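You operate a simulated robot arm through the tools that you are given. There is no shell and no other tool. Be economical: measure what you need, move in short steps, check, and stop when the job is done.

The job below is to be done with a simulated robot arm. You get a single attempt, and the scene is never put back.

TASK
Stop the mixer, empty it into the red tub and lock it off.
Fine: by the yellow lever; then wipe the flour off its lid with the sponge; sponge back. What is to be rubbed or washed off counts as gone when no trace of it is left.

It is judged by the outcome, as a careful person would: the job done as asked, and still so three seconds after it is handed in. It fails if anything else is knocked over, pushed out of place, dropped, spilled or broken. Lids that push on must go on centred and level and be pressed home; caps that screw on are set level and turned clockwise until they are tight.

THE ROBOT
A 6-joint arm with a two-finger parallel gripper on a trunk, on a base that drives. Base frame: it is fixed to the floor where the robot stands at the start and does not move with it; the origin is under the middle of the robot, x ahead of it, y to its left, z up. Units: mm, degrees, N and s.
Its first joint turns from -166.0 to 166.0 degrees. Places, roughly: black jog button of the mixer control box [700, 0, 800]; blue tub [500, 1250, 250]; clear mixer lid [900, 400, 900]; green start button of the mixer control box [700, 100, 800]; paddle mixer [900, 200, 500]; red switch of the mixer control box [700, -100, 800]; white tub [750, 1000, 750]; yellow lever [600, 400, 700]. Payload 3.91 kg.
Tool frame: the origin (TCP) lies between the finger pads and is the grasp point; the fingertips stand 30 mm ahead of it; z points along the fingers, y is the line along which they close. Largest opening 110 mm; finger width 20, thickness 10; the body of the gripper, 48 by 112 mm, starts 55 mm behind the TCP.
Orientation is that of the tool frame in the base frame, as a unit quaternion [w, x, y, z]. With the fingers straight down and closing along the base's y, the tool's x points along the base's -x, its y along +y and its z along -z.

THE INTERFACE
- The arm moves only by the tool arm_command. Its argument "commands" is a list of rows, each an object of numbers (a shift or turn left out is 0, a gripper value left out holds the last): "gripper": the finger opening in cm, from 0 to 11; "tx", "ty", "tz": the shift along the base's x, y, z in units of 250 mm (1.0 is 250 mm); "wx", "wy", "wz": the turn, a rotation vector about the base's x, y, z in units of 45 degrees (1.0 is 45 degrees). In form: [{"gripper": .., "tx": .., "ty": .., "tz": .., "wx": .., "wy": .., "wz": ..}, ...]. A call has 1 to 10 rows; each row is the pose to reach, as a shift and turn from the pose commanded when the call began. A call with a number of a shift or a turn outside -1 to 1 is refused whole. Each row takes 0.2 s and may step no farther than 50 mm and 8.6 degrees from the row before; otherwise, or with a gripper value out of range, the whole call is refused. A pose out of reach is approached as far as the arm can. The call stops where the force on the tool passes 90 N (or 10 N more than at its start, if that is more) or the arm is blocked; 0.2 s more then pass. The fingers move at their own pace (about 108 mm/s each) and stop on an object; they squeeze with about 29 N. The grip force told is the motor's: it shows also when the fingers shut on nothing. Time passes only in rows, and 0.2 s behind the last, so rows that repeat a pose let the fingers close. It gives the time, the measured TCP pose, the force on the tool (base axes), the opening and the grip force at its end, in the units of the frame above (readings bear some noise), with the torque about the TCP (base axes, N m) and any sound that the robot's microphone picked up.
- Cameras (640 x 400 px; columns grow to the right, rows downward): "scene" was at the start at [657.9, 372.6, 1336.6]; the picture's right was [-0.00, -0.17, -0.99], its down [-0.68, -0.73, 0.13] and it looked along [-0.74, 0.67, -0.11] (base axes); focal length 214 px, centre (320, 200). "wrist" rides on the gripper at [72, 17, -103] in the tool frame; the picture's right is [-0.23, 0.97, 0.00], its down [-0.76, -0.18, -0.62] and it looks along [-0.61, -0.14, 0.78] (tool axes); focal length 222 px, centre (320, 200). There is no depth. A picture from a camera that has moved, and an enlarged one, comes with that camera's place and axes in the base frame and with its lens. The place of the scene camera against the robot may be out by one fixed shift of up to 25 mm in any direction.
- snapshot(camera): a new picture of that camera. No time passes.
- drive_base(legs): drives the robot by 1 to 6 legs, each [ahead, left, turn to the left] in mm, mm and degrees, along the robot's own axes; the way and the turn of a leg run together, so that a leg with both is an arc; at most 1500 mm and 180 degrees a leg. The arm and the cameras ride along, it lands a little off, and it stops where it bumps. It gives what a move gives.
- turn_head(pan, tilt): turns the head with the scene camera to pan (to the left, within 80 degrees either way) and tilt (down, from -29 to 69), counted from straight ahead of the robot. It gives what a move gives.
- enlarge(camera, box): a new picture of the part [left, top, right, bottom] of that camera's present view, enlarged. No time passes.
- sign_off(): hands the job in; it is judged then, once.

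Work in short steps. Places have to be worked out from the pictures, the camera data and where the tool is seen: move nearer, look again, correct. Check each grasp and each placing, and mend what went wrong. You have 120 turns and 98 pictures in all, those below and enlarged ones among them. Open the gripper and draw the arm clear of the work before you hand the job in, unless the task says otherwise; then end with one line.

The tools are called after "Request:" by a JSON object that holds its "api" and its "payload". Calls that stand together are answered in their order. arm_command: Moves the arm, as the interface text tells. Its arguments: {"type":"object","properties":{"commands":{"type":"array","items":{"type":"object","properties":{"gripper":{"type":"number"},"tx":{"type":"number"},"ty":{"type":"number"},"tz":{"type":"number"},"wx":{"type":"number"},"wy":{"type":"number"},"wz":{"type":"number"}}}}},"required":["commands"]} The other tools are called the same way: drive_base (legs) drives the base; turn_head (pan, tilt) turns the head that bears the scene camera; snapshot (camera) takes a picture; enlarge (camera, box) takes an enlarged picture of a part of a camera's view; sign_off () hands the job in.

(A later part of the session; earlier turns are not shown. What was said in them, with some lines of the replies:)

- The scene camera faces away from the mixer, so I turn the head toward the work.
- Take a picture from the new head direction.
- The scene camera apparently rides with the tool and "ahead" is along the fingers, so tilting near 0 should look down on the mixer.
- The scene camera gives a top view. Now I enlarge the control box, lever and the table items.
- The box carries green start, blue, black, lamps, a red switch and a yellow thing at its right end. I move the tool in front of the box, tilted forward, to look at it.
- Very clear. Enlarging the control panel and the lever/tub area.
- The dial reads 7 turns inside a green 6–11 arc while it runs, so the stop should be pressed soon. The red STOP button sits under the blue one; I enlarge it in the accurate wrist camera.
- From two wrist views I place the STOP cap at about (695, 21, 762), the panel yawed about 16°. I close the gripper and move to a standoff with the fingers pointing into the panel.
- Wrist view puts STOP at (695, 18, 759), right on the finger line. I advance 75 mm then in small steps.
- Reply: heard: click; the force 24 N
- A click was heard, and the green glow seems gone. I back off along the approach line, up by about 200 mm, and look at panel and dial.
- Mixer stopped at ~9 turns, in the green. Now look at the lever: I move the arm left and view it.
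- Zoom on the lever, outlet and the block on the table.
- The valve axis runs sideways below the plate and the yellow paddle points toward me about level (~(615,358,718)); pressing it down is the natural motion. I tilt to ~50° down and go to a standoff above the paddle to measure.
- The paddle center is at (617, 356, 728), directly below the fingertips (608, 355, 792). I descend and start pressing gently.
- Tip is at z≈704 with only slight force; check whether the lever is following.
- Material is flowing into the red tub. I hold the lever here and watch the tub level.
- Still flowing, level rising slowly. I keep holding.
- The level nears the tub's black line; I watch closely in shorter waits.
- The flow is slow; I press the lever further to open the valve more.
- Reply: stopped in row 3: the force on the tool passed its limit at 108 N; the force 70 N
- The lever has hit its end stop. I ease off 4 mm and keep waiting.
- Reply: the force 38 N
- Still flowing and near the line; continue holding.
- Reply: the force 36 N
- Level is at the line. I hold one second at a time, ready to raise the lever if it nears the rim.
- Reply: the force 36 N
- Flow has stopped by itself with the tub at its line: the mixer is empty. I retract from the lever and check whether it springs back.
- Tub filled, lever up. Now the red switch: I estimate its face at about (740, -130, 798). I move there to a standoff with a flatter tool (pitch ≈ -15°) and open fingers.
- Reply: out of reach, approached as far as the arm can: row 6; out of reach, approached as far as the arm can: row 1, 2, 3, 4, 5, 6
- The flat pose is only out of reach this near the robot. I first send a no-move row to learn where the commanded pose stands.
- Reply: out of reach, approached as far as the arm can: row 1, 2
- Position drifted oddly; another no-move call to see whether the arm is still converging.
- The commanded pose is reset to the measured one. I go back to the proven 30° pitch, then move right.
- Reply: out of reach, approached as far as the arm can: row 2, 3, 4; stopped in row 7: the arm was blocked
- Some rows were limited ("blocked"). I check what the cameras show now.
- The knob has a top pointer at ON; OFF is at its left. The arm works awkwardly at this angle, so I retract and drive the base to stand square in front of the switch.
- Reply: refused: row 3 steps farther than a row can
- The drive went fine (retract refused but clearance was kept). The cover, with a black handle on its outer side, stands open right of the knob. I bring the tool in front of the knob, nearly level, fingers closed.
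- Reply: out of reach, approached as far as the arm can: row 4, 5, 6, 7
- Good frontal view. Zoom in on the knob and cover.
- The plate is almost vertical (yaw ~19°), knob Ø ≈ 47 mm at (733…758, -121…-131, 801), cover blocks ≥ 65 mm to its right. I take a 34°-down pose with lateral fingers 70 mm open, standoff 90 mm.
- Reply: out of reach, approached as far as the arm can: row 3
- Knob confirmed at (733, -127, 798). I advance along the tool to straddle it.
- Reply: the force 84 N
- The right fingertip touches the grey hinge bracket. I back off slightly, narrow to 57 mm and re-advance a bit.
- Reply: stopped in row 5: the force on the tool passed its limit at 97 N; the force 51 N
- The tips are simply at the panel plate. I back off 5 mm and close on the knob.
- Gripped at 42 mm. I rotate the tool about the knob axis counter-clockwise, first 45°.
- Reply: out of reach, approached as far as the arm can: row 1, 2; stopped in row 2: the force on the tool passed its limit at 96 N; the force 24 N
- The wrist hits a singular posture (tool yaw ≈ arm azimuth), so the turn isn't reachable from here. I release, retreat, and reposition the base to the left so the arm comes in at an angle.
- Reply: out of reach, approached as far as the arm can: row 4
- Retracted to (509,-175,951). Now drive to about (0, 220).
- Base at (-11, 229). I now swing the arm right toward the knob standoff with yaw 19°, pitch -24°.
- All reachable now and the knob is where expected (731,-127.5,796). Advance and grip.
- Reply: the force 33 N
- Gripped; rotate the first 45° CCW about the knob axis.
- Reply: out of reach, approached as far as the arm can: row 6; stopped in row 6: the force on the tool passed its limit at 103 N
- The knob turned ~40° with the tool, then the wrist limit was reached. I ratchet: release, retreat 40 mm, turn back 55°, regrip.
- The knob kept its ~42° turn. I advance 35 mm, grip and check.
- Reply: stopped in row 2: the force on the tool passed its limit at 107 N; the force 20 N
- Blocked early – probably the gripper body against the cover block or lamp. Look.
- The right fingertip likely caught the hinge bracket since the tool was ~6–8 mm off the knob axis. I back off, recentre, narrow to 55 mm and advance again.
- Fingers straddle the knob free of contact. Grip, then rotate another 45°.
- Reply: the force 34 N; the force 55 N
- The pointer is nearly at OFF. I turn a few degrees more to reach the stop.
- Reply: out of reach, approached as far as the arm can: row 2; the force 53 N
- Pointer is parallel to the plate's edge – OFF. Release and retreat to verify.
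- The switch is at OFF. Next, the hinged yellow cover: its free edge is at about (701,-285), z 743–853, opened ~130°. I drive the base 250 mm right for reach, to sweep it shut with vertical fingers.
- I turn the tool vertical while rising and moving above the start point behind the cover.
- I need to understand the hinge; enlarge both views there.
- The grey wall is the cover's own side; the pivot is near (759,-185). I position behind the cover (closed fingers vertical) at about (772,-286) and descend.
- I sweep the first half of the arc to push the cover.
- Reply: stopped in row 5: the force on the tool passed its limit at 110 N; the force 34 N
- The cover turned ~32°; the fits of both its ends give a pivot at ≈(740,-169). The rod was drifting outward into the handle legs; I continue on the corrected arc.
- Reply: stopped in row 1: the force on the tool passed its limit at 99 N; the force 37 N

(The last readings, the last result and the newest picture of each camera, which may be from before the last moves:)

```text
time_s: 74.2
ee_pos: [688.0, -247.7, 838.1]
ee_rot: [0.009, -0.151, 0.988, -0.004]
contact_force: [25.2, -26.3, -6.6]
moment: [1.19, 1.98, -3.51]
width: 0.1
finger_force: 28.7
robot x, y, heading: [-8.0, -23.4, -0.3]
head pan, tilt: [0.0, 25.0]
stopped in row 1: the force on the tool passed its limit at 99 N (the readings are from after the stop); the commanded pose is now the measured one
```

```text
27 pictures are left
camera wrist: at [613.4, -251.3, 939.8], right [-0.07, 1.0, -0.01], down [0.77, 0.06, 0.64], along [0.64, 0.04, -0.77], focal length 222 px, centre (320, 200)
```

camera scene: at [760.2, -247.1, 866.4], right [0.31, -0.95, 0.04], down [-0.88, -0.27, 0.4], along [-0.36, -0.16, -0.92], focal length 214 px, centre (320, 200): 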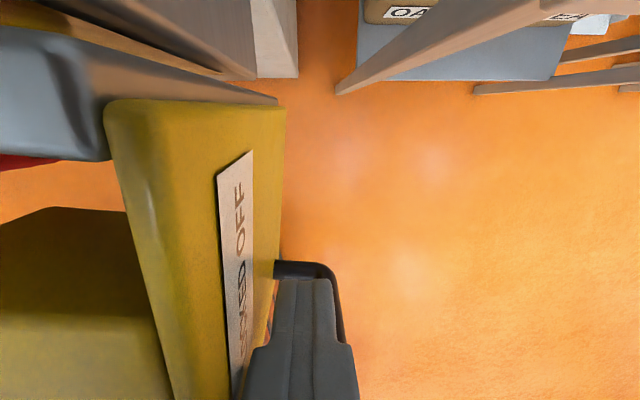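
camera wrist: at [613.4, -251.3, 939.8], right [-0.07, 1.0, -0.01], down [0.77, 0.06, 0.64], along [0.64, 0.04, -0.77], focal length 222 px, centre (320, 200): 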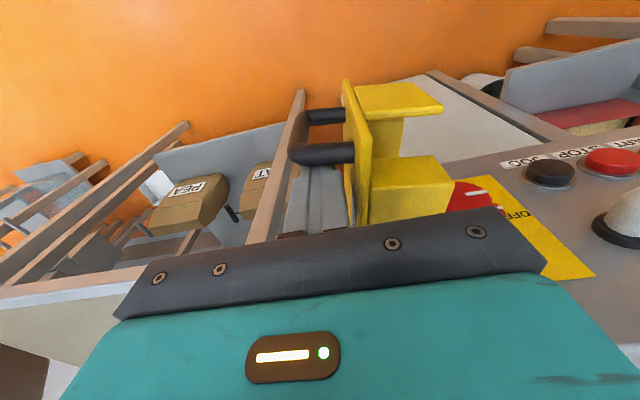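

The moment suggests the camera head on the tool's +x side touches the control box. I back off, rise, and turn the tool 90° so the head points right, away from the box.

Request:
{"api": "arm_command", "payload": {"commands": [{"tx": 0.072, "ty": -0.068}, {"tx": 0.072, "ty": -0.068, "tz": 0.16}, {"tx": 0.072, "ty": -0.068, "tz": 0.32}, {"tx": 0.072, "ty": -0.068, "tz": 0.5}, {"tx": 0.072, "ty": -0.068, "tz": 0.5, "wz": -0.18}, {"tx": 0.072, "ty": -0.068, "tz": 0.5, "wz": -0.36}, {"tx": 0.072, "ty": -0.068, "tz": 0.5, "wz": -0.54}, {"tx": 0.072, "ty": -0.068, "tz": 0.5, "wz": -0.72}, {"tx": 0.072, "ty": -0.068, "tz": 0.5, "wz": -0.9}]}}

Request:
{"api": "arm_command", "payload": {"commands": [{"wz": -0.18}, {"wz": -0.36}, {"wz": -0.54}, {"wz": -0.72}, {"wz": -0.9}, {"wz": -1.0}]}}

Request:
{"api": "snapshot", "payload": {"camera": "wrist"}}

Request:
{"api": "snapshot", "payload": {"camera": "scene"}}

```text
time_s: 76.2
ee_pos: [706.4, -259.5, 964.1]
ee_rot: [0.007, 0.2, 0.98, -0.009]
contact_force: [0.0, 0.2, 1.0]
moment: [-0.01, 0.03, 0.0]
width: 0.0
finger_force: 29.1
robot x, y, heading: [-10.0, -24.6, -0.4]
head pan, tilt: [0.0, 25.0]
```

```text
time_s: 77.6
ee_pos: [706.2, -260.1, 964.1]
ee_rot: [0.004, 0.56, 0.828, -0.009]
contact_force: [-0.1, 0.1, 0.1]
moment: [0.0, -0.04, 0.01]
width: 0.1
finger_force: 29.0
robot x, y, heading: [-7.1, -24.3, -0.1]
head pan, tilt: [0.0, 25.0]
```

```text
26 pictures are left
camera wrist: at [695.5, -183.7, 1066.1], right [0.99, 0.15, -0.01], down [0.12, -0.76, 0.64], along [0.09, -0.63, -0.77], focal length 222 px, centre (320, 200)
```

wrist: 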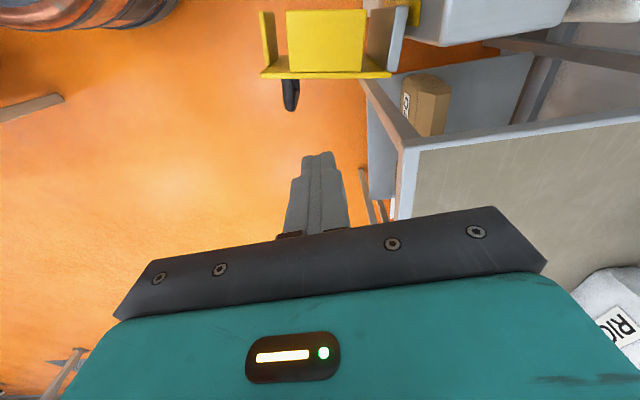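

```text
25 pictures are left
camera scene: at [728.2, -343.5, 995.1], right [-0.93, -0.37, 0.01], down [-0.34, 0.85, 0.41], along [-0.16, 0.37, -0.91], focal length 214 px, centre (320, 200)
```

scene: 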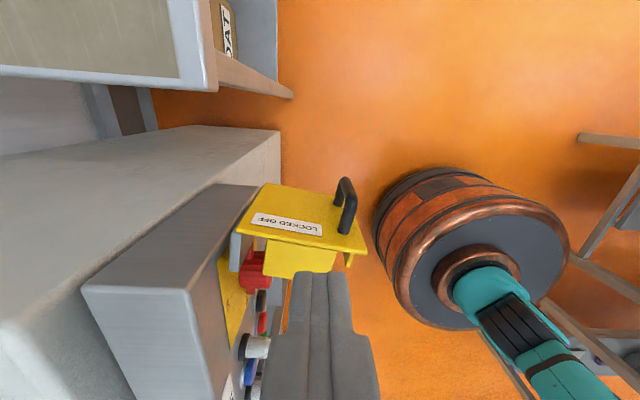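

Clear view now: plate runs (758,-211)→(651,-229), pivot ≈(745,-170), handle near x≈673. I descend behind the plate at (712,-257) and sweep on a smaller radius.

Request:
{"api": "arm_command", "payload": {"commands": [{"tx": 0.024, "ty": 0.012, "tz": -0.18}, {"tx": 0.024, "ty": 0.012, "tz": -0.36}, {"tx": 0.024, "ty": 0.012, "tz": -0.512}, {"tx": 0.022, "ty": 0.1, "tz": -0.512}, {"tx": -0.021, "ty": 0.126, "tz": -0.512}, {"tx": -0.059, "ty": 0.158, "tz": -0.512}, {"tx": -0.092, "ty": 0.196, "tz": -0.512}]}}

Request:
{"api": "snapshot", "payload": {"camera": "scene"}}

```text
time_s: 79.2
ee_pos: [684.5, -211.3, 834.1]
ee_rot: [0.003, 0.558, 0.83, -0.009]
contact_force: [0.1, -1.1, 0.5]
moment: [0.02, -0.01, 0.0]
width: 0.0
finger_force: 29.0
robot x, y, heading: [-7.5, -27.0, -0.2]
head pan, tilt: [0.0, 25.0]
```

```text
24 pictures are left
camera scene: at [705.7, -294.9, 865.7], right [-0.93, -0.38, 0.01], down [-0.34, 0.85, 0.41], along [-0.16, 0.37, -0.91], focal length 214 px, centre (320, 200)
```

scene: 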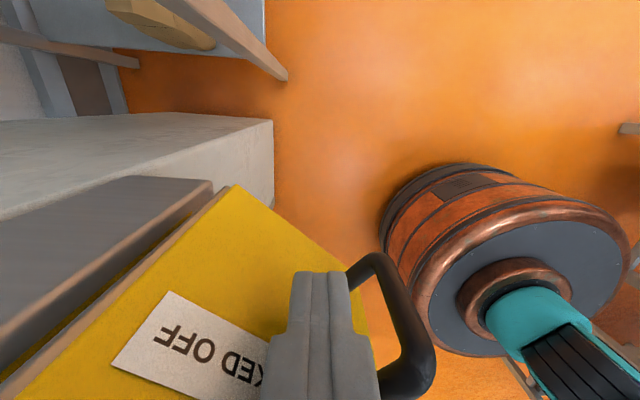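

The cover follows easily. Continue the arc to closure.

Request:
{"api": "arm_command", "payload": {"commands": [{"tx": -0.03, "ty": 0.044}, {"tx": -0.047, "ty": 0.091}, {"tx": -0.055, "ty": 0.14}, {"tx": -0.055, "ty": 0.19}, {"tx": -0.047, "ty": 0.239}]}}

Request:
{"api": "snapshot", "payload": {"camera": "scene"}}

```text
time_s: 80.4
ee_pos: [670.9, -152.3, 835.5]
ee_rot: [0.003, 0.559, 0.829, -0.01]
contact_force: [0.9, -0.1, 0.7]
moment: [0.03, 0.04, 0.02]
width: 0.1
finger_force: 29.2
robot x, y, heading: [-7.4, -21.1, -0.3]
head pan, tilt: [0.0, 25.0]
```

```text
23 pictures are left
camera scene: at [694.1, -235.3, 866.9], right [-0.93, -0.38, 0.01], down [-0.34, 0.85, 0.41], along [-0.16, 0.37, -0.91], focal length 214 px, centre (320, 200)
```

scene: 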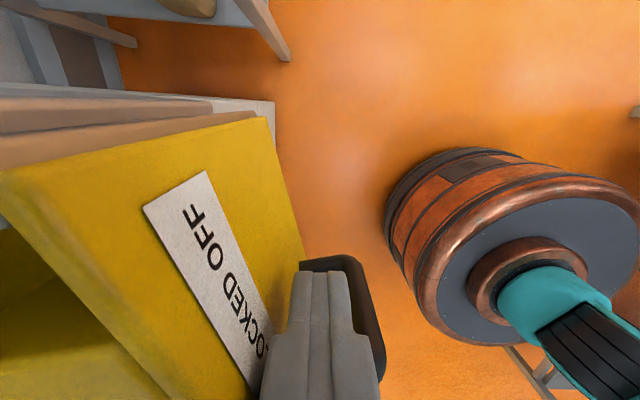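

Still light; continue on the arc toward the panel until resistance.

Request:
{"api": "arm_command", "payload": {"commands": [{"tx": 0.012, "ty": 0.025}, {"tx": 0.025, "ty": 0.05}, {"tx": 0.05, "ty": 0.094}, {"tx": 0.08, "ty": 0.13}, {"tx": 0.11, "ty": 0.15}]}}

Request:
{"api": "snapshot", "payload": {"camera": "scene"}}

Request:
{"api": "snapshot", "payload": {"camera": "wrist"}}

```text
time_s: 81.5
ee_pos: [684.4, -129.1, 836.5]
ee_rot: [-0.001, 0.563, 0.826, -0.013]
contact_force: [-39.5, -12.5, 11.5]
moment: [0.17, -0.96, -0.39]
width: 0.3
finger_force: 29.5
robot x, y, heading: [-12.8, -21.0, -0.6]
head pan, tilt: [0.0, 25.0]
stopped in row 5: the force on the tool passed its limit at 103 N (the readings are from after the stop); the commanded pose is now the measured one
```

```text
22 pictures are left
camera scene: at [705.9, -211.9, 866.7], right [-0.93, -0.37, 0.02], down [-0.33, 0.85, 0.41], along [-0.17, 0.37, -0.91], focal length 214 px, centre (320, 200)
```

scene: 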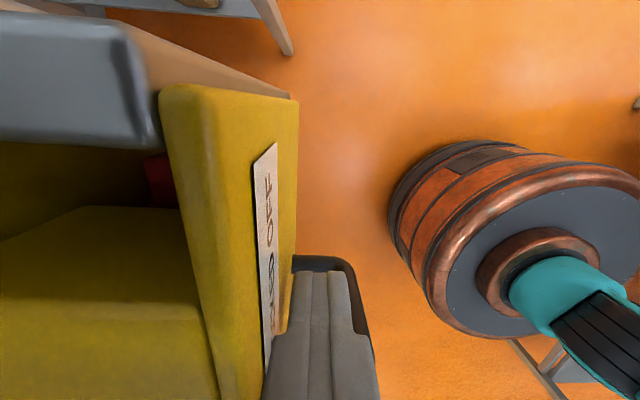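

```text
21 pictures are left
camera wrist: at [675.1, -51.5, 937.7], right [0.99, 0.14, -0.02], down [0.12, -0.76, 0.64], along [0.08, -0.63, -0.77], focal length 222 px, centre (320, 200)
```

wrist: 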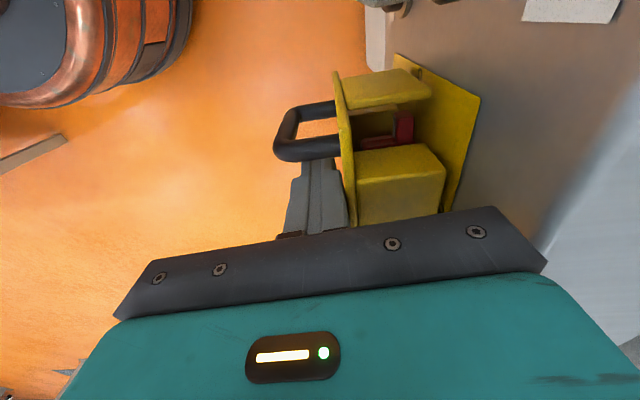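

The cover is shut around the knob and firm resistance was met. I retract straight out and up, then look from the front.

Request:
{"api": "arm_command", "payload": {"commands": [{"tx": -0.08, "ty": -0.03}, {"tx": -0.08, "ty": -0.03, "tz": 0.17}, {"tx": -0.12, "ty": -0.03, "tz": 0.35}, {"tx": -0.3, "ty": -0.03, "tz": 0.4, "wz": 0.15}, {"tx": -0.48, "ty": -0.03, "tz": 0.45, "wz": 0.3}, {"tx": -0.66, "ty": -0.03, "tz": 0.5, "wz": 0.45}, {"tx": -0.8, "ty": 0.03, "tz": 0.5, "wz": 0.6}, {"tx": -0.8, "ty": 0.1, "tz": 0.5, "wz": 0.75}, {"tx": -0.8, "ty": 0.2, "tz": 0.5, "wz": 0.9}]}}

Request:
{"api": "turn_head", "payload": {"pan": 0, "tilt": -29}}

Request:
{"api": "snapshot", "payload": {"camera": "scene"}}

```text
time_s: 83.5
ee_pos: [487.2, -76.4, 959.7]
ee_rot: [0.004, 0.24, 0.971, -0.012]
contact_force: [0.2, 0.2, 0.0]
moment: [0.02, 0.02, 0.01]
width: 0.2
finger_force: 28.7
robot x, y, heading: [-14.6, -24.4, -0.4]
head pan, tilt: [0.0, 25.0]
```

```text
time_s: 84.7
ee_pos: [487.0, -77.3, 961.1]
ee_rot: [0.004, 0.241, 0.97, -0.012]
contact_force: [0.3, 0.6, -0.5]
moment: [0.02, 0.02, 0.0]
width: 0.0
finger_force: 28.5
robot x, y, heading: [-13.2, -27.7, -0.6]
head pan, tilt: [0.0, -28.6]
```

```text
20 pictures are left
camera scene: at [615.8, -164.5, 1017.1], right [-0.47, -0.88, 0.02], down [-0.77, 0.4, -0.49], along [0.43, -0.25, -0.87], focal length 214 px, centre (320, 200)
```

scene: 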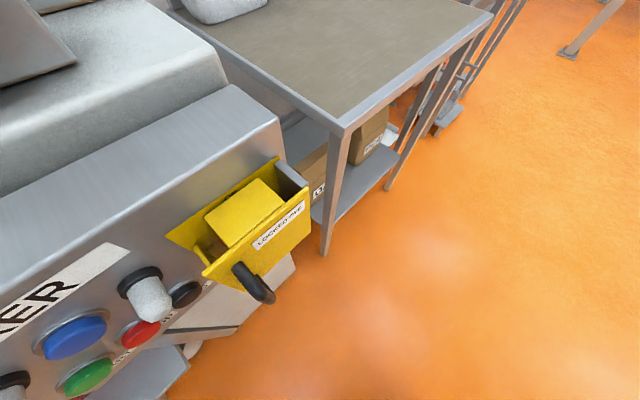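

The cover looks shut. Enlarge to check it is fully home.

Request:
{"api": "enlarge", "payload": {"camera": "scene", "box": [150, 140, 330, 310]}}

```text
2.35 times, centred on (240, 225) of scene
camera zoom: at [615.8, -164.5, 1017.1], right [-0.47, -0.88, 0.02], down [-0.77, 0.4, -0.49], along [0.43, -0.25, -0.87], focal length 505 px, centre (508, 141)
```

zoom: 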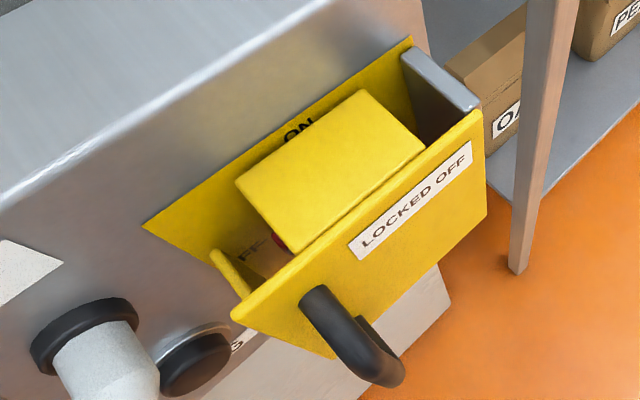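

The cover is closed over the OFF switch. Now the flour: I drive left, then a bit forward, toward the sponge and lid.

Request:
{"api": "drive_base", "payload": {"legs": [[0, 425, 0], [110, 0, 0]]}}

Request:
{"api": "turn_head", "payload": {"pan": 40, "tilt": 0}}

Request:
{"api": "snapshot", "payload": {"camera": "scene"}}

```text
time_s: 88.1
ee_pos: [599.1, 344.9, 960.0]
ee_rot: [0.004, 0.237, 0.971, -0.012]
contact_force: [-0.3, 0.0, -0.4]
moment: [0.0, -0.01, -0.02]
width: 0.0
finger_force: 28.7
robot x, y, heading: [101.1, 392.2, -0.3]
head pan, tilt: [0.0, -28.6]
```

```text
time_s: 89.1
ee_pos: [600.6, 345.5, 961.6]
ee_rot: [0.005, 0.237, 0.972, -0.011]
contact_force: [0.3, -0.1, 0.6]
moment: [0.03, -0.03, -0.02]
width: 0.0
finger_force: 28.9
robot x, y, heading: [100.9, 396.6, -0.3]
head pan, tilt: [40.0, 0.0]
```

```text
18 pictures are left
camera scene: at [720.5, 328.5, 1013.3], right [-0.35, -0.7, -0.63], down [-0.89, 0.46, -0.02], along [0.3, 0.55, -0.78], focal length 214 px, centre (320, 200)
```

scene: 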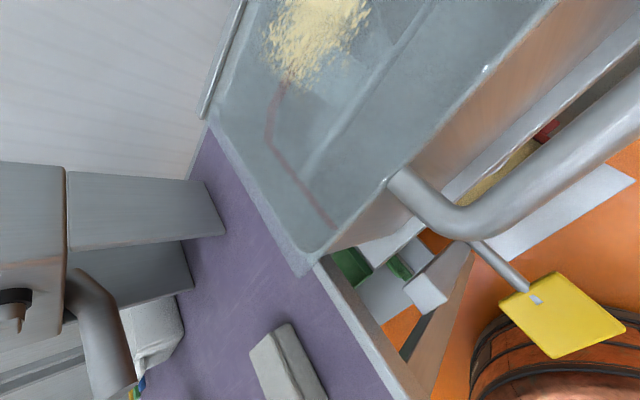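

Move the arm over the block on the table and align the tool.

Request:
{"api": "arm_command", "payload": {"commands": [{"ty": 0.15, "wz": 0.15}, {"ty": 0.3, "wz": 0.3}, {"ty": 0.46, "wz": 0.45}, {"ty": 0.62, "wz": 0.61}, {"ty": 0.8, "wz": 0.61}, {"ty": 0.95, "wz": 0.61, "tx": -0.08}]}}

Request:
{"api": "turn_head", "payload": {"pan": 0, "tilt": 25}}

Request:
{"api": "snapshot", "payload": {"camera": "scene"}}

Request:
{"api": "snapshot", "payload": {"camera": "wrist"}}

```text
time_s: 90.5
ee_pos: [581.8, 582.5, 960.6]
ee_rot: [0.007, 0.0, 1.0, -0.011]
contact_force: [0.1, 0.0, -0.7]
moment: [0.04, -0.02, 0.01]
width: 0.0
finger_force: 29.1
robot x, y, heading: [100.9, 390.2, -0.1]
head pan, tilt: [40.0, 0.0]
```

```text
time_s: 91.6
ee_pos: [582.7, 583.3, 959.6]
ee_rot: [0.006, -0.001, 1.0, -0.011]
contact_force: [0.1, 0.2, -0.3]
moment: [0.0, 0.01, -0.02]
width: 0.0
finger_force: 29.5
robot x, y, heading: [103.2, 391.4, -0.2]
head pan, tilt: [0.0, 25.0]
```

```text
17 pictures are left
camera scene: at [646.4, 565.6, 990.1], right [0.0, -1.0, 0.02], down [-0.91, 0.01, 0.41], along [-0.41, -0.02, -0.91], focal length 214 px, centre (320, 200)
```

scene: 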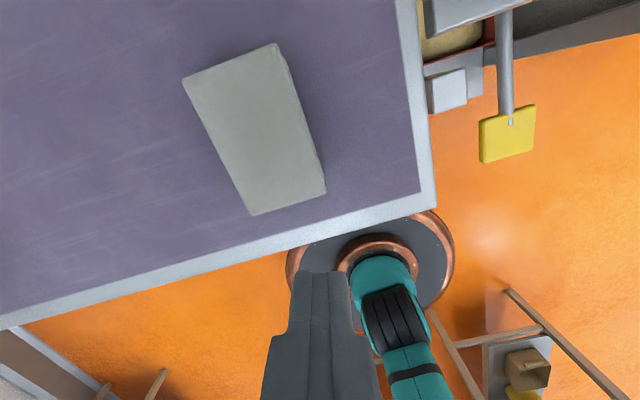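

```text
16 pictures are left
camera wrist: at [507.8, 604.1, 1061.2], right [0.23, 0.97, -0.02], down [0.75, -0.16, 0.64], along [0.62, -0.16, -0.77], focal length 222 px, centre (320, 200)
```

wrist: 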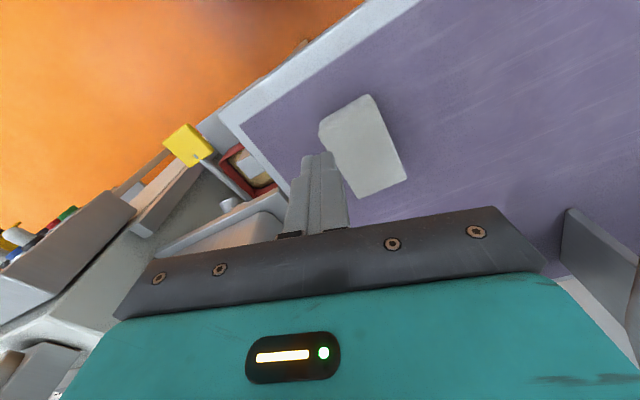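

The block (≈112×73 mm, top z≈838, centre (626,622), yaw ~16°) is the sponge. I align across its width, open, and lower to just above.

Request:
{"api": "arm_command", "payload": {"commands": [{"gripper": 10.5, "tx": 0.09, "ty": 0.08, "wz": 0.18}, {"tx": 0.175, "ty": 0.155, "wz": 0.356}, {"tx": 0.175, "ty": 0.155, "tz": -0.15, "wz": 0.356}, {"tx": 0.175, "ty": 0.155, "tz": -0.24, "wz": 0.356}]}}

Request:
{"api": "snapshot", "payload": {"camera": "wrist"}}

Request:
{"api": "snapshot", "payload": {"camera": "scene"}}

```text
time_s: 92.6
ee_pos: [624.2, 622.1, 900.2]
ee_rot: [0.009, -0.14, 0.99, -0.009]
contact_force: [-0.3, -0.4, 0.1]
moment: [0.01, 0.0, 0.01]
width: 105.0
finger_force: 0.0
robot x, y, heading: [100.3, 394.0, -0.3]
head pan, tilt: [0.0, 25.0]
```

```text
15 pictures are left
camera wrist: at [549.1, 621.8, 1001.7], right [-0.05, 1.0, -0.02], down [0.77, 0.05, 0.64], along [0.64, 0.02, -0.77], focal length 222 px, centre (320, 200)
```

wrist: 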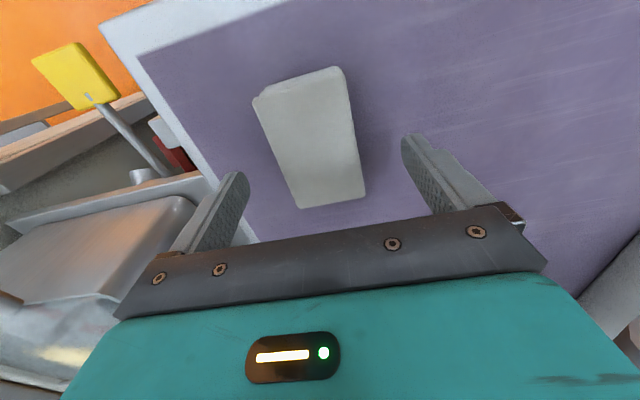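

```text
14 pictures are left
camera scene: at [687.0, 623.3, 930.6], right [0.28, -0.96, 0.02], down [-0.88, -0.24, 0.41], along [-0.39, -0.13, -0.91], focal length 214 px, centre (320, 200)
```

scene: 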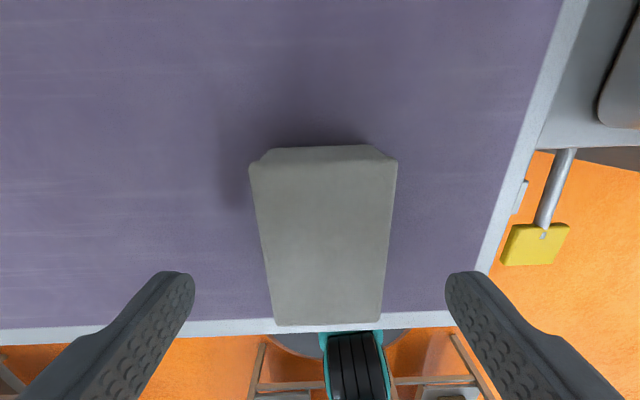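

Sponge is centred between the fingers. Descend and close.

Request:
{"api": "arm_command", "payload": {"commands": [{"tz": -0.1}, {"tz": -0.17}, {"tz": -0.21}, {"tz": -0.21, "gripper": 4}, {"tz": -0.21, "gripper": 4}, {"tz": -0.21, "gripper": 4}, {"tz": -0.21, "gripper": 4}]}}

```text
time_s: 94.0
ee_pos: [624.8, 624.9, 851.0]
ee_rot: [0.012, -0.142, 0.99, -0.007]
contact_force: [-2.1, -0.9, 8.3]
moment: [0.31, 0.23, 0.06]
width: 59.4
finger_force: 18.8
robot x, y, heading: [99.7, 394.9, 0.2]
head pan, tilt: [0.0, 25.0]
stopped in row 6: the force on the tool passed its limit at 91 N (the readings are from after the stop); the commanded pose is now the measured one
```

Gripped at 59 mm (soft). Lift and check.

Request:
{"api": "arm_command", "payload": {"commands": [{"tz": 0.04, "gripper": 4}, {"tz": 0.2, "gripper": 4}, {"tz": 0.4, "gripper": 4}, {"tz": 0.56, "gripper": 4}]}}

Request:
{"api": "snapshot", "payload": {"camera": "wrist"}}

```text
time_s: 95.0
ee_pos: [625.7, 625.5, 991.1]
ee_rot: [0.011, -0.141, 0.99, -0.008]
contact_force: [0.0, -0.5, -0.8]
moment: [-0.03, 0.01, 0.01]
width: 40.1
finger_force: 0.0
robot x, y, heading: [97.0, 398.4, 0.1]
head pan, tilt: [0.0, 25.0]
```

```text
13 pictures are left
camera wrist: at [549.9, 625.3, 1092.1], right [-0.05, 1.0, -0.01], down [0.77, 0.05, 0.64], along [0.64, 0.02, -0.77], focal length 222 px, centre (320, 200)
```

wrist: 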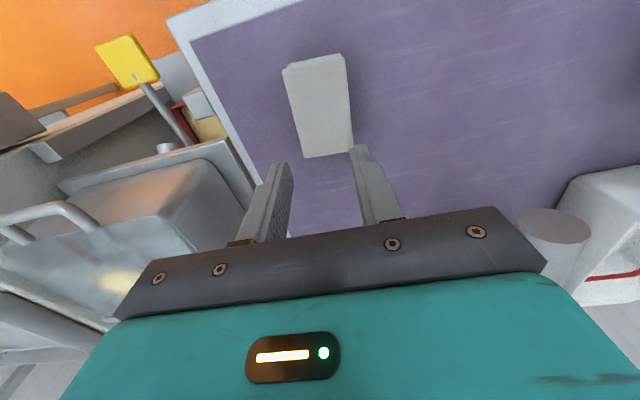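

The fingers slipped off the sponge's upper edge. I reopen and go deeper, probing gently for the table.

Request:
{"api": "arm_command", "payload": {"commands": [{"gripper": 10.5, "tx": 0.02, "ty": -0.012}, {"tx": 0.02, "ty": -0.012, "tz": -0.19}, {"tx": 0.02, "ty": -0.012, "tz": -0.38}, {"tx": 0.02, "ty": -0.012, "tz": -0.53}, {"tx": 0.02, "ty": -0.012, "tz": -0.56}, {"tx": 0.02, "ty": -0.012, "tz": -0.58}]}}

```text
time_s: 96.4
ee_pos: [629.4, 623.8, 851.6]
ee_rot: [0.017, -0.141, 0.99, -0.005]
contact_force: [-14.5, -6.4, 19.7]
moment: [0.95, 0.98, 0.99]
width: 104.0
finger_force: 0.0
robot x, y, heading: [98.5, 393.5, -0.0]
head pan, tilt: [0.0, 25.0]
stopped in row 6: the force on the tool passed its limit at 96 N (the readings are from after the stop); the commanded pose is now the measured one
```

Contact at the same height with open fingers, so the tips seem on the table. Look before closing.

Request:
{"api": "snapshot", "payload": {"camera": "scene"}}

Request:
{"api": "snapshot", "payload": {"camera": "wrist"}}

```text
12 pictures are left
camera scene: at [690.6, 623.3, 882.8], right [0.28, -0.96, 0.01], down [-0.88, -0.25, 0.39], along [-0.37, -0.12, -0.92], focal length 214 px, centre (320, 200)
```

scene: 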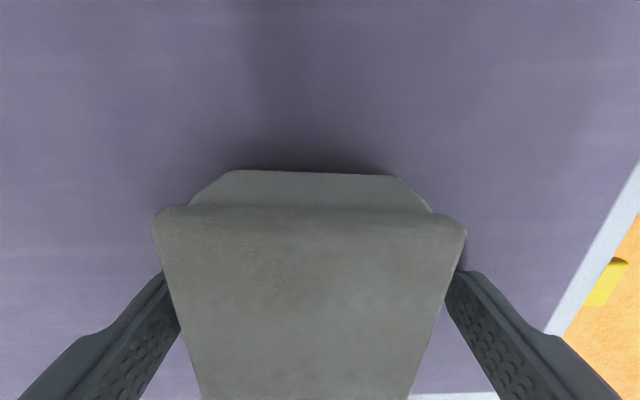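

```text
11 pictures are left
camera wrist: at [551.7, 620.7, 951.4], right [-0.05, 1.0, -0.01], down [0.76, 0.05, 0.65], along [0.65, 0.03, -0.76], focal length 222 px, centre (320, 200)
```

wrist: 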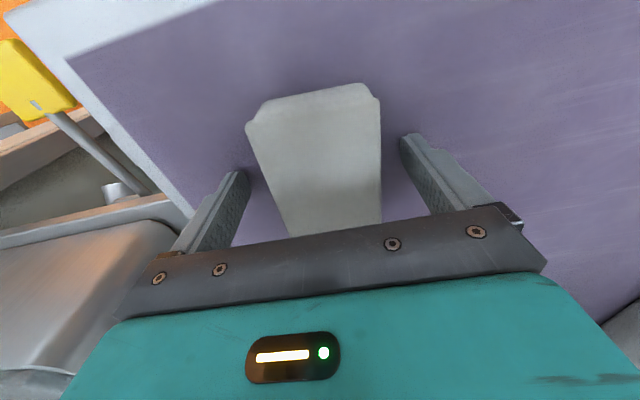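

The fingers do straddle the sponge with tips at table level (~820). I raise 3 mm and close fully with more time, then lift slowly.

Request:
{"api": "arm_command", "payload": {"commands": [{"tz": 0.01, "ty": -0.008}, {"tz": 0.012, "ty": -0.008, "gripper": 0}, {"tz": 0.012, "ty": -0.008, "gripper": 0}, {"tz": 0.012, "ty": -0.008, "gripper": 0}, {"tz": 0.012, "ty": -0.008, "gripper": 0}, {"tz": 0.012, "ty": -0.008, "gripper": 0}, {"tz": 0.012, "ty": -0.008, "gripper": 0}]}}

```text
time_s: 98.0
ee_pos: [630.5, 620.7, 852.8]
ee_rot: [0.016, -0.141, 0.99, -0.006]
contact_force: [0.5, -1.0, 0.3]
moment: [0.01, 0.01, -0.02]
width: 59.3
finger_force: 29.0
robot x, y, heading: [100.6, 391.8, 0.0]
head pan, tilt: [0.0, 25.0]
```

Now 29 N at 59 mm with no side load. Lift slowly.

Request:
{"api": "arm_command", "payload": {"commands": [{"tz": 0.02, "gripper": 0}, {"tz": 0.05, "gripper": 0}, {"tz": 0.1, "gripper": 0}, {"tz": 0.18, "gripper": 0}, {"tz": 0.28, "gripper": 0}, {"tz": 0.38, "gripper": 0}]}}

Request:
{"api": "snapshot", "payload": {"camera": "wrist"}}

```text
time_s: 99.4
ee_pos: [630.9, 620.3, 948.2]
ee_rot: [0.016, -0.14, 0.99, -0.005]
contact_force: [0.6, 0.6, -0.1]
moment: [-0.01, -0.02, 0.0]
width: 59.0
finger_force: 29.0
robot x, y, heading: [102.6, 393.3, -0.1]
head pan, tilt: [0.0, 25.0]
```

```text
10 pictures are left
camera wrist: at [552.9, 619.0, 1047.7], right [-0.05, 1.0, -0.01], down [0.76, 0.05, 0.65], along [0.65, 0.03, -0.76], focal length 222 px, centre (320, 200)
```

wrist: 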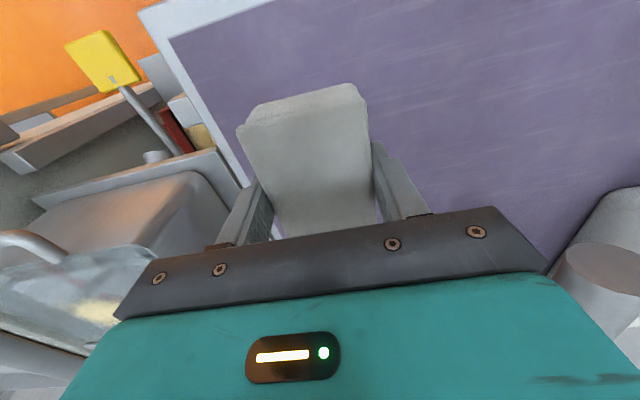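

Sponge held securely. I carry it toward the lid at a safe height and look at the flour.

Request:
{"api": "arm_command", "payload": {"commands": [{"gripper": 0, "tx": 0.08, "ty": -0.14, "tz": 0.1}, {"tx": 0.16, "ty": -0.28, "tz": 0.2}, {"tx": 0.24, "ty": -0.42, "tz": 0.2}, {"tx": 0.32, "ty": -0.58, "tz": 0.2}, {"tx": 0.4, "ty": -0.74, "tz": 0.2}, {"tx": 0.46, "ty": -0.9, "tz": 0.2}, {"tx": 0.52, "ty": -1.0, "tz": 0.2}]}}

Request:
{"api": "turn_head", "payload": {"pan": 0, "tilt": 0}}

Request:
{"api": "snapshot", "payload": {"camera": "scene"}}

Request:
{"api": "snapshot", "payload": {"camera": "wrist"}}

```text
time_s: 101.0
ee_pos: [762.7, 370.2, 995.4]
ee_rot: [0.016, -0.14, 0.99, -0.006]
contact_force: [-0.2, -0.4, 0.0]
moment: [0.01, -0.02, -0.01]
width: 59.3
finger_force: 28.9
robot x, y, heading: [99.8, 395.8, -0.1]
head pan, tilt: [0.0, 25.0]
```

```text
time_s: 101.9
ee_pos: [761.0, 371.5, 995.2]
ee_rot: [0.016, -0.14, 0.99, -0.006]
contact_force: [0.1, -0.3, -1.2]
moment: [-0.03, 0.02, 0.04]
width: 59.4
finger_force: 28.7
robot x, y, heading: [103.6, 392.6, 0.0]
head pan, tilt: [0.0, 0.0]
```

```text
9 pictures are left
camera scene: at [861.6, 382.6, 1030.4], right [0.28, -0.96, 0.01], down [-0.96, -0.28, -0.03], along [0.03, -0.01, -1.0], focal length 214 px, centre (320, 200)
```

scene: 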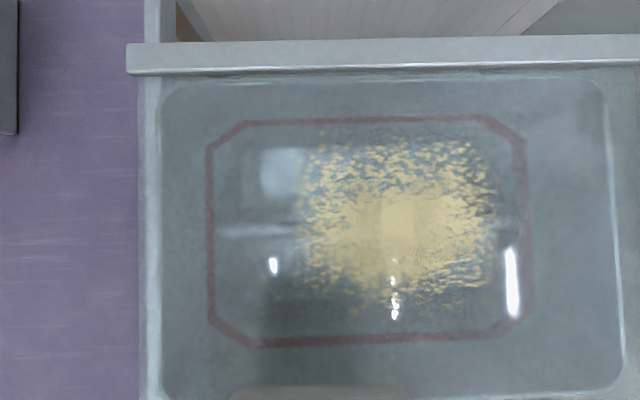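

```text
8 pictures are left
camera wrist: at [684.2, 368.9, 1096.0], right [-0.05, 1.0, -0.01], down [0.76, 0.05, 0.65], along [0.65, 0.03, -0.76], focal length 222 px, centre (320, 200)
```

wrist: 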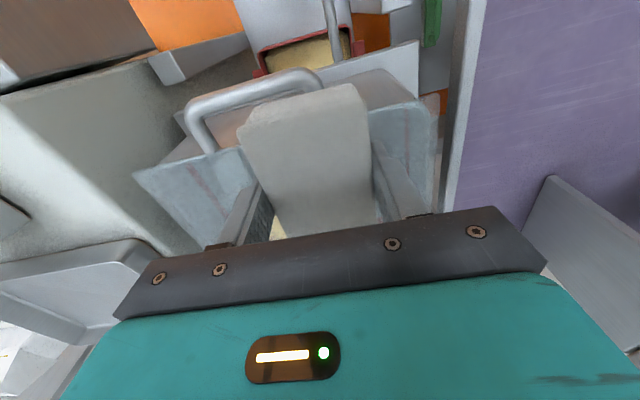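

Flour centre ≈ (862, 341), about ±68 × ±65 mm; lid top ≈ 898. I move to the left-back start of the first lane and lower gently.

Request:
{"api": "arm_command", "payload": {"commands": [{"gripper": 0, "tx": 0.14, "ty": 0.08}, {"tx": 0.28, "ty": 0.16}, {"tx": 0.406, "ty": 0.232}, {"tx": 0.406, "ty": 0.232, "tz": -0.14}, {"tx": 0.406, "ty": 0.232, "tz": -0.22}, {"tx": 0.406, "ty": 0.232, "tz": -0.235}]}}

```text
time_s: 103.2
ee_pos: [862.9, 428.0, 955.5]
ee_rot: [0.027, -0.14, 0.99, -0.006]
contact_force: [-8.0, -0.9, 19.6]
moment: [0.48, 0.86, 0.3]
width: 59.3
finger_force: 28.9
robot x, y, heading: [102.6, 396.5, -0.3]
head pan, tilt: [0.0, 0.0]
stopped in row 6: the force on the tool passed its limit at 109 N (the readings are from after the stop); the commanded pose is now the measured one
```

Contact at TCP 955 means the sponge's bottom is ~57 mm below the TCP, on the lid at ~898 – good. I straighten the tool and set a light press.

Request:
{"api": "arm_command", "payload": {"commands": [{"gripper": 0, "tz": 0.012, "wy": 0.035}, {"tz": 0.006, "wy": 0.07, "wx": 0.005}, {"tz": 0.0, "wy": 0.07, "wx": 0.005}]}}

```text
time_s: 104.0
ee_pos: [865.2, 426.5, 954.4]
ee_rot: [-0.001, -0.141, 0.99, 0.0]
contact_force: [3.2, -3.5, 23.2]
moment: [-0.1, -0.67, 0.0]
width: 59.2
finger_force: 28.6
robot x, y, heading: [99.3, 397.0, -0.2]
head pan, tilt: [0.0, 0.0]
```

Level with ~23 N. Sweep lane 1 to the right.

Request:
{"api": "arm_command", "payload": {"commands": [{"gripper": 0, "tx": 0.019, "ty": -0.066}, {"tx": 0.038, "ty": -0.131}, {"tx": 0.057, "ty": -0.197}, {"tx": 0.076, "ty": -0.262}, {"tx": 0.095, "ty": -0.328}, {"tx": 0.114, "ty": -0.394}, {"tx": 0.132, "ty": -0.459}, {"tx": 0.151, "ty": -0.525}, {"tx": 0.17, "ty": -0.59}, {"tx": 0.188, "ty": -0.654}]}}

Request:
{"api": "arm_command", "payload": {"commands": [{"gripper": 0, "tx": -0.064, "ty": -0.018}, {"tx": -0.128, "ty": -0.037}, {"tx": -0.192, "ty": -0.055}, {"tx": -0.217, "ty": 0.03}, {"tx": -0.242, "ty": 0.115}, {"tx": -0.266, "ty": 0.2}, {"tx": -0.29, "ty": 0.285}, {"tx": -0.315, "ty": 0.37}, {"tx": -0.34, "ty": 0.455}, {"tx": -0.38, "ty": 0.6}]}}

Request:
{"api": "snapshot", "payload": {"camera": "scene"}}

```text
time_s: 106.2
ee_pos: [910.5, 265.4, 955.4]
ee_rot: [-0.002, -0.141, 0.99, 0.001]
contact_force: [-5.0, 13.0, 35.4]
moment: [0.89, -0.01, -0.1]
width: 59.3
finger_force: 29.3
robot x, y, heading: [99.2, 394.6, -0.1]
head pan, tilt: [0.0, 0.0]
```

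```text
time_s: 108.4
ee_pos: [813.9, 415.1, 955.3]
ee_rot: [0.0, -0.141, 0.99, 0.0]
contact_force: [1.5, -10.4, 32.1]
moment: [-0.66, -0.42, 0.23]
width: 59.3
finger_force: 28.9
robot x, y, heading: [98.3, 398.6, 0.1]
head pan, tilt: [0.0, 0.0]
```

```text
7 pictures are left
camera scene: at [915.8, 427.0, 986.3], right [0.28, -0.96, 0.0], down [-0.96, -0.28, 0.0], along [0.0, 0.0, -1.0], focal length 214 px, centre (320, 200)
```

scene: 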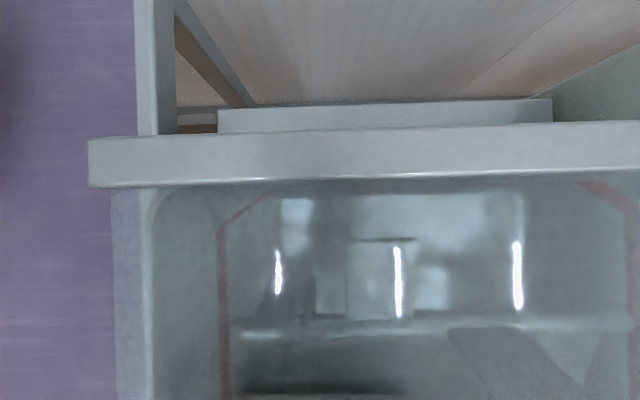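

The visible part looks clean. One middle pass back to the right, then lift and inspect the whole lid.

Request:
{"api": "arm_command", "payload": {"commands": [{"gripper": 0, "tx": 0.02, "ty": -0.07}, {"tx": 0.06, "ty": -0.14}, {"tx": 0.11, "ty": -0.22}, {"tx": 0.145, "ty": -0.32}, {"tx": 0.17, "ty": -0.42}, {"tx": 0.2, "ty": -0.52}, {"tx": 0.23, "ty": -0.6}, {"tx": 0.23, "ty": -0.6, "tz": 0.1}, {"tx": 0.1, "ty": -0.5, "tz": 0.17}, {"tx": -0.08, "ty": -0.42, "tz": 0.17}]}}

Request:
{"api": "arm_command", "payload": {"commands": [{"gripper": 0, "tx": -0.15, "ty": 0.0}, {"tx": -0.24, "ty": 0.12}, {"tx": -0.24, "ty": 0.22}]}}

Request:
{"api": "snapshot", "payload": {"camera": "scene"}}

```text
time_s: 110.6
ee_pos: [796.4, 309.1, 996.4]
ee_rot: [-0.002, -0.142, 0.99, 0.001]
contact_force: [1.4, -0.3, -1.0]
moment: [0.05, 0.07, 0.01]
width: 59.2
finger_force: 28.7
robot x, y, heading: [101.4, 396.0, 0.1]
head pan, tilt: [0.0, 0.0]
```

```text
time_s: 111.4
ee_pos: [737.2, 363.8, 996.4]
ee_rot: [-0.002, -0.142, 0.99, 0.0]
contact_force: [-0.3, 0.2, -0.5]
moment: [0.03, 0.0, 0.01]
width: 59.1
finger_force: 28.8
robot x, y, heading: [99.4, 394.2, -0.2]
head pan, tilt: [0.0, 0.0]
```

```text
6 pictures are left
camera scene: at [839.1, 376.0, 1027.2], right [0.28, -0.96, 0.0], down [-0.96, -0.28, 0.0], along [0.0, 0.0, -1.0], focal length 214 px, centre (320, 200)
```

scene: 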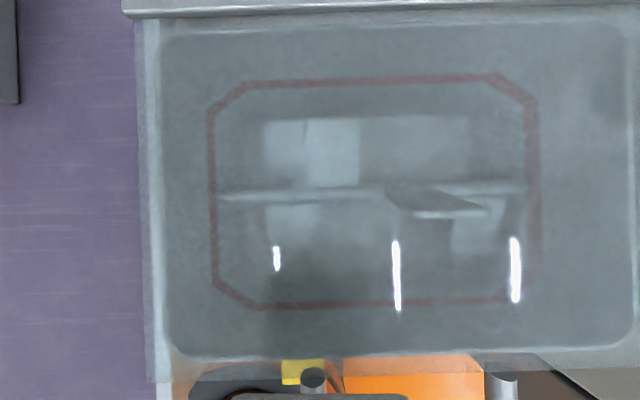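

The lid looks clean and the mixer empty. One enlargement to be sure about specks.

Request:
{"api": "enlarge", "payload": {"camera": "scene", "box": [180, 40, 600, 340]}}

```text
1.33 times, centred on (390, 190) of scene
camera zoom: at [839.1, 376.0, 1027.2], right [0.28, -0.96, 0.0], down [-0.96, -0.28, 0.0], along [0.0, 0.0, -1.0], focal length 286 px, centre (227, 213)
```

zoom: 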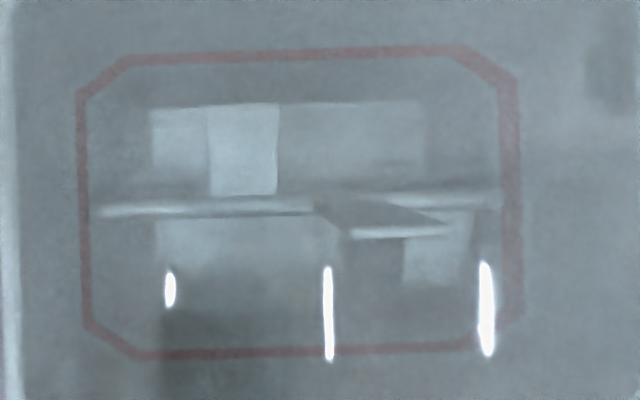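

Lid is spotless. Carry the sponge back to its place.

Request:
{"api": "arm_command", "payload": {"commands": [{"gripper": 0, "tx": -0.07, "ty": 0.15}, {"tx": -0.14, "ty": 0.3}, {"tx": -0.21, "ty": 0.45}, {"tx": -0.28, "ty": 0.6}, {"tx": -0.35, "ty": 0.75}, {"tx": -0.4, "ty": 0.9}, {"tx": -0.436, "ty": 1.0, "wy": -0.042}]}}

Request:
{"api": "arm_command", "payload": {"commands": [{"gripper": 0, "ty": 0.029, "tz": -0.15}, {"ty": 0.029, "tz": -0.32}, {"ty": 0.029, "tz": -0.46}, {"ty": 0.029, "tz": -0.54}, {"ty": 0.029, "tz": -0.564}]}}

```text
time_s: 113.0
ee_pos: [628.5, 613.5, 995.5]
ee_rot: [0.016, -0.14, 0.99, -0.003]
contact_force: [0.1, -0.7, -0.4]
moment: [-0.02, -0.01, -0.01]
width: 59.0
finger_force: 28.8
robot x, y, heading: [103.2, 396.1, 0.0]
head pan, tilt: [0.0, 0.0]
```

```text
time_s: 114.2
ee_pos: [626.9, 621.8, 853.5]
ee_rot: [0.015, -0.141, 0.99, -0.003]
contact_force: [-0.3, 0.3, -0.1]
moment: [0.01, -0.02, 0.01]
width: 59.1
finger_force: 28.7
robot x, y, heading: [97.7, 397.6, 0.1]
head pan, tilt: [0.0, 0.0]
```

Almost touching; lower by millimetres until contact.

Request:
{"api": "arm_command", "payload": {"commands": [{"gripper": 0, "tz": -0.006}, {"tz": -0.01}]}}

```text
time_s: 114.8
ee_pos: [627.2, 620.2, 851.5]
ee_rot: [0.016, -0.141, 0.99, -0.003]
contact_force: [0.4, 0.5, -0.5]
moment: [0.01, -0.02, -0.02]
width: 59.2
finger_force: 28.8
robot x, y, heading: [101.1, 394.9, 0.3]
head pan, tilt: [0.0, 0.0]
```

Request:
{"api": "arm_command", "payload": {"commands": [{"gripper": 0, "tz": -0.006}, {"tz": -0.012}]}}

Request:
{"api": "snapshot", "payload": {"camera": "wrist"}}

```text
time_s: 115.4
ee_pos: [627.0, 620.8, 851.5]
ee_rot: [0.016, -0.14, 0.99, -0.002]
contact_force: [2.4, -4.1, 17.4]
moment: [0.2, 0.81, 0.07]
width: 59.0
finger_force: 28.8
robot x, y, heading: [99.6, 393.2, 0.0]
head pan, tilt: [0.0, 0.0]
```

```text
4 pictures are left
camera wrist: at [549.3, 619.2, 951.6], right [-0.05, 1.0, 0.0], down [0.76, 0.04, 0.65], along [0.65, 0.03, -0.76], focal length 222 px, centre (320, 200)
```

wrist: 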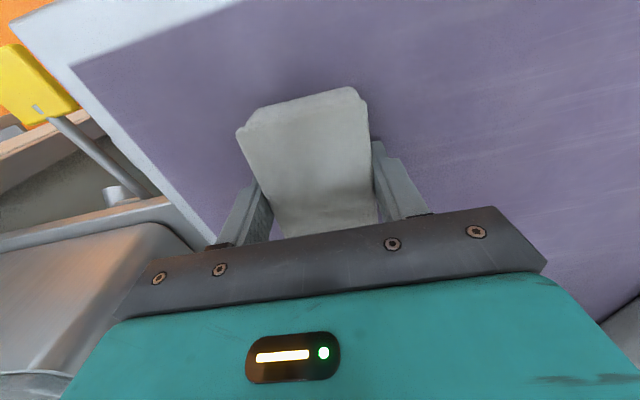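

The sponge now rests on the table (17 N). Release and lift straight up.

Request:
{"api": "arm_command", "payload": {"commands": [{"tz": 0.008, "gripper": 8}, {"tz": 0.008, "gripper": 10}, {"tz": 0.008, "gripper": 10}, {"tz": 0.15, "gripper": 10}, {"tz": 0.33, "gripper": 10}, {"tz": 0.5, "gripper": 10}, {"tz": 0.5, "tx": -0.15, "gripper": 10}, {"tz": 0.5, "tx": -0.3, "gripper": 10}]}}

Request:
{"api": "turn_head", "payload": {"pan": -35, "tilt": -10}}

Request:
{"api": "snapshot", "payload": {"camera": "wrist"}}

Request:
{"api": "snapshot", "payload": {"camera": "scene"}}

```text
time_s: 117.2
ee_pos: [552.0, 619.4, 976.0]
ee_rot: [0.014, -0.141, 0.99, -0.002]
contact_force: [1.3, 0.5, -0.2]
moment: [-0.01, 0.05, 0.0]
width: 99.8
finger_force: 0.0
robot x, y, heading: [100.4, 393.9, 0.1]
head pan, tilt: [0.0, 0.0]
```

```text
time_s: 118.2
ee_pos: [551.9, 619.9, 976.4]
ee_rot: [0.016, -0.141, 0.99, -0.002]
contact_force: [-0.4, 0.1, 1.0]
moment: [0.01, 0.03, -0.02]
width: 99.7
finger_force: 0.1
robot x, y, heading: [98.7, 398.2, -0.1]
head pan, tilt: [-35.0, -10.0]
```

```text
3 pictures are left
camera wrist: at [474.4, 617.4, 1076.8], right [-0.05, 1.0, 0.0], down [0.76, 0.04, 0.65], along [0.65, 0.03, -0.76], focal length 222 px, centre (320, 200)
```

wrist: 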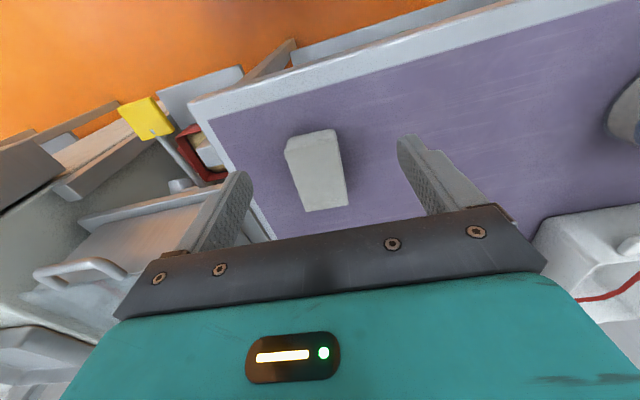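

```text
2 pictures are left
camera scene: at [679.1, 589.4, 1032.7], right [0.21, -0.79, 0.58], down [-0.91, -0.37, -0.17], along [0.35, -0.49, -0.8], focal length 214 px, centre (320, 200)
```

scene: 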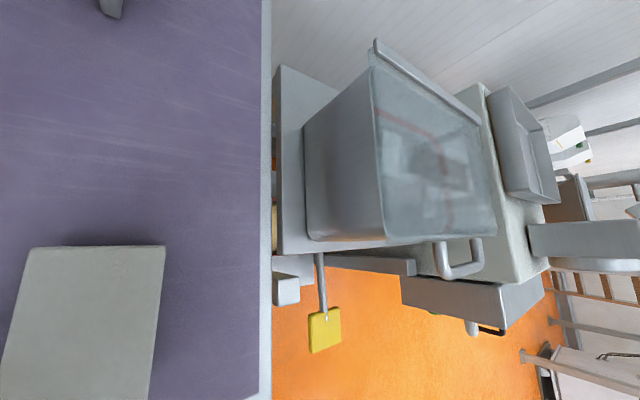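

The sponge is back in its place, the lid is clean, the cover is shut over the OFF switch, and the arm is clear with the gripper open. I hand the job in.

Request:
{"api": "sign_off", "payload": {}}

```text
The job is handed in.
```

The job is handed in: the mixer is stopped and emptied by the yellow lever into the red tub. It is locked off with the switch at OFF and the yellow cover shut, the flour is off the lid, and the sponge is back in its place within a few millimetres.
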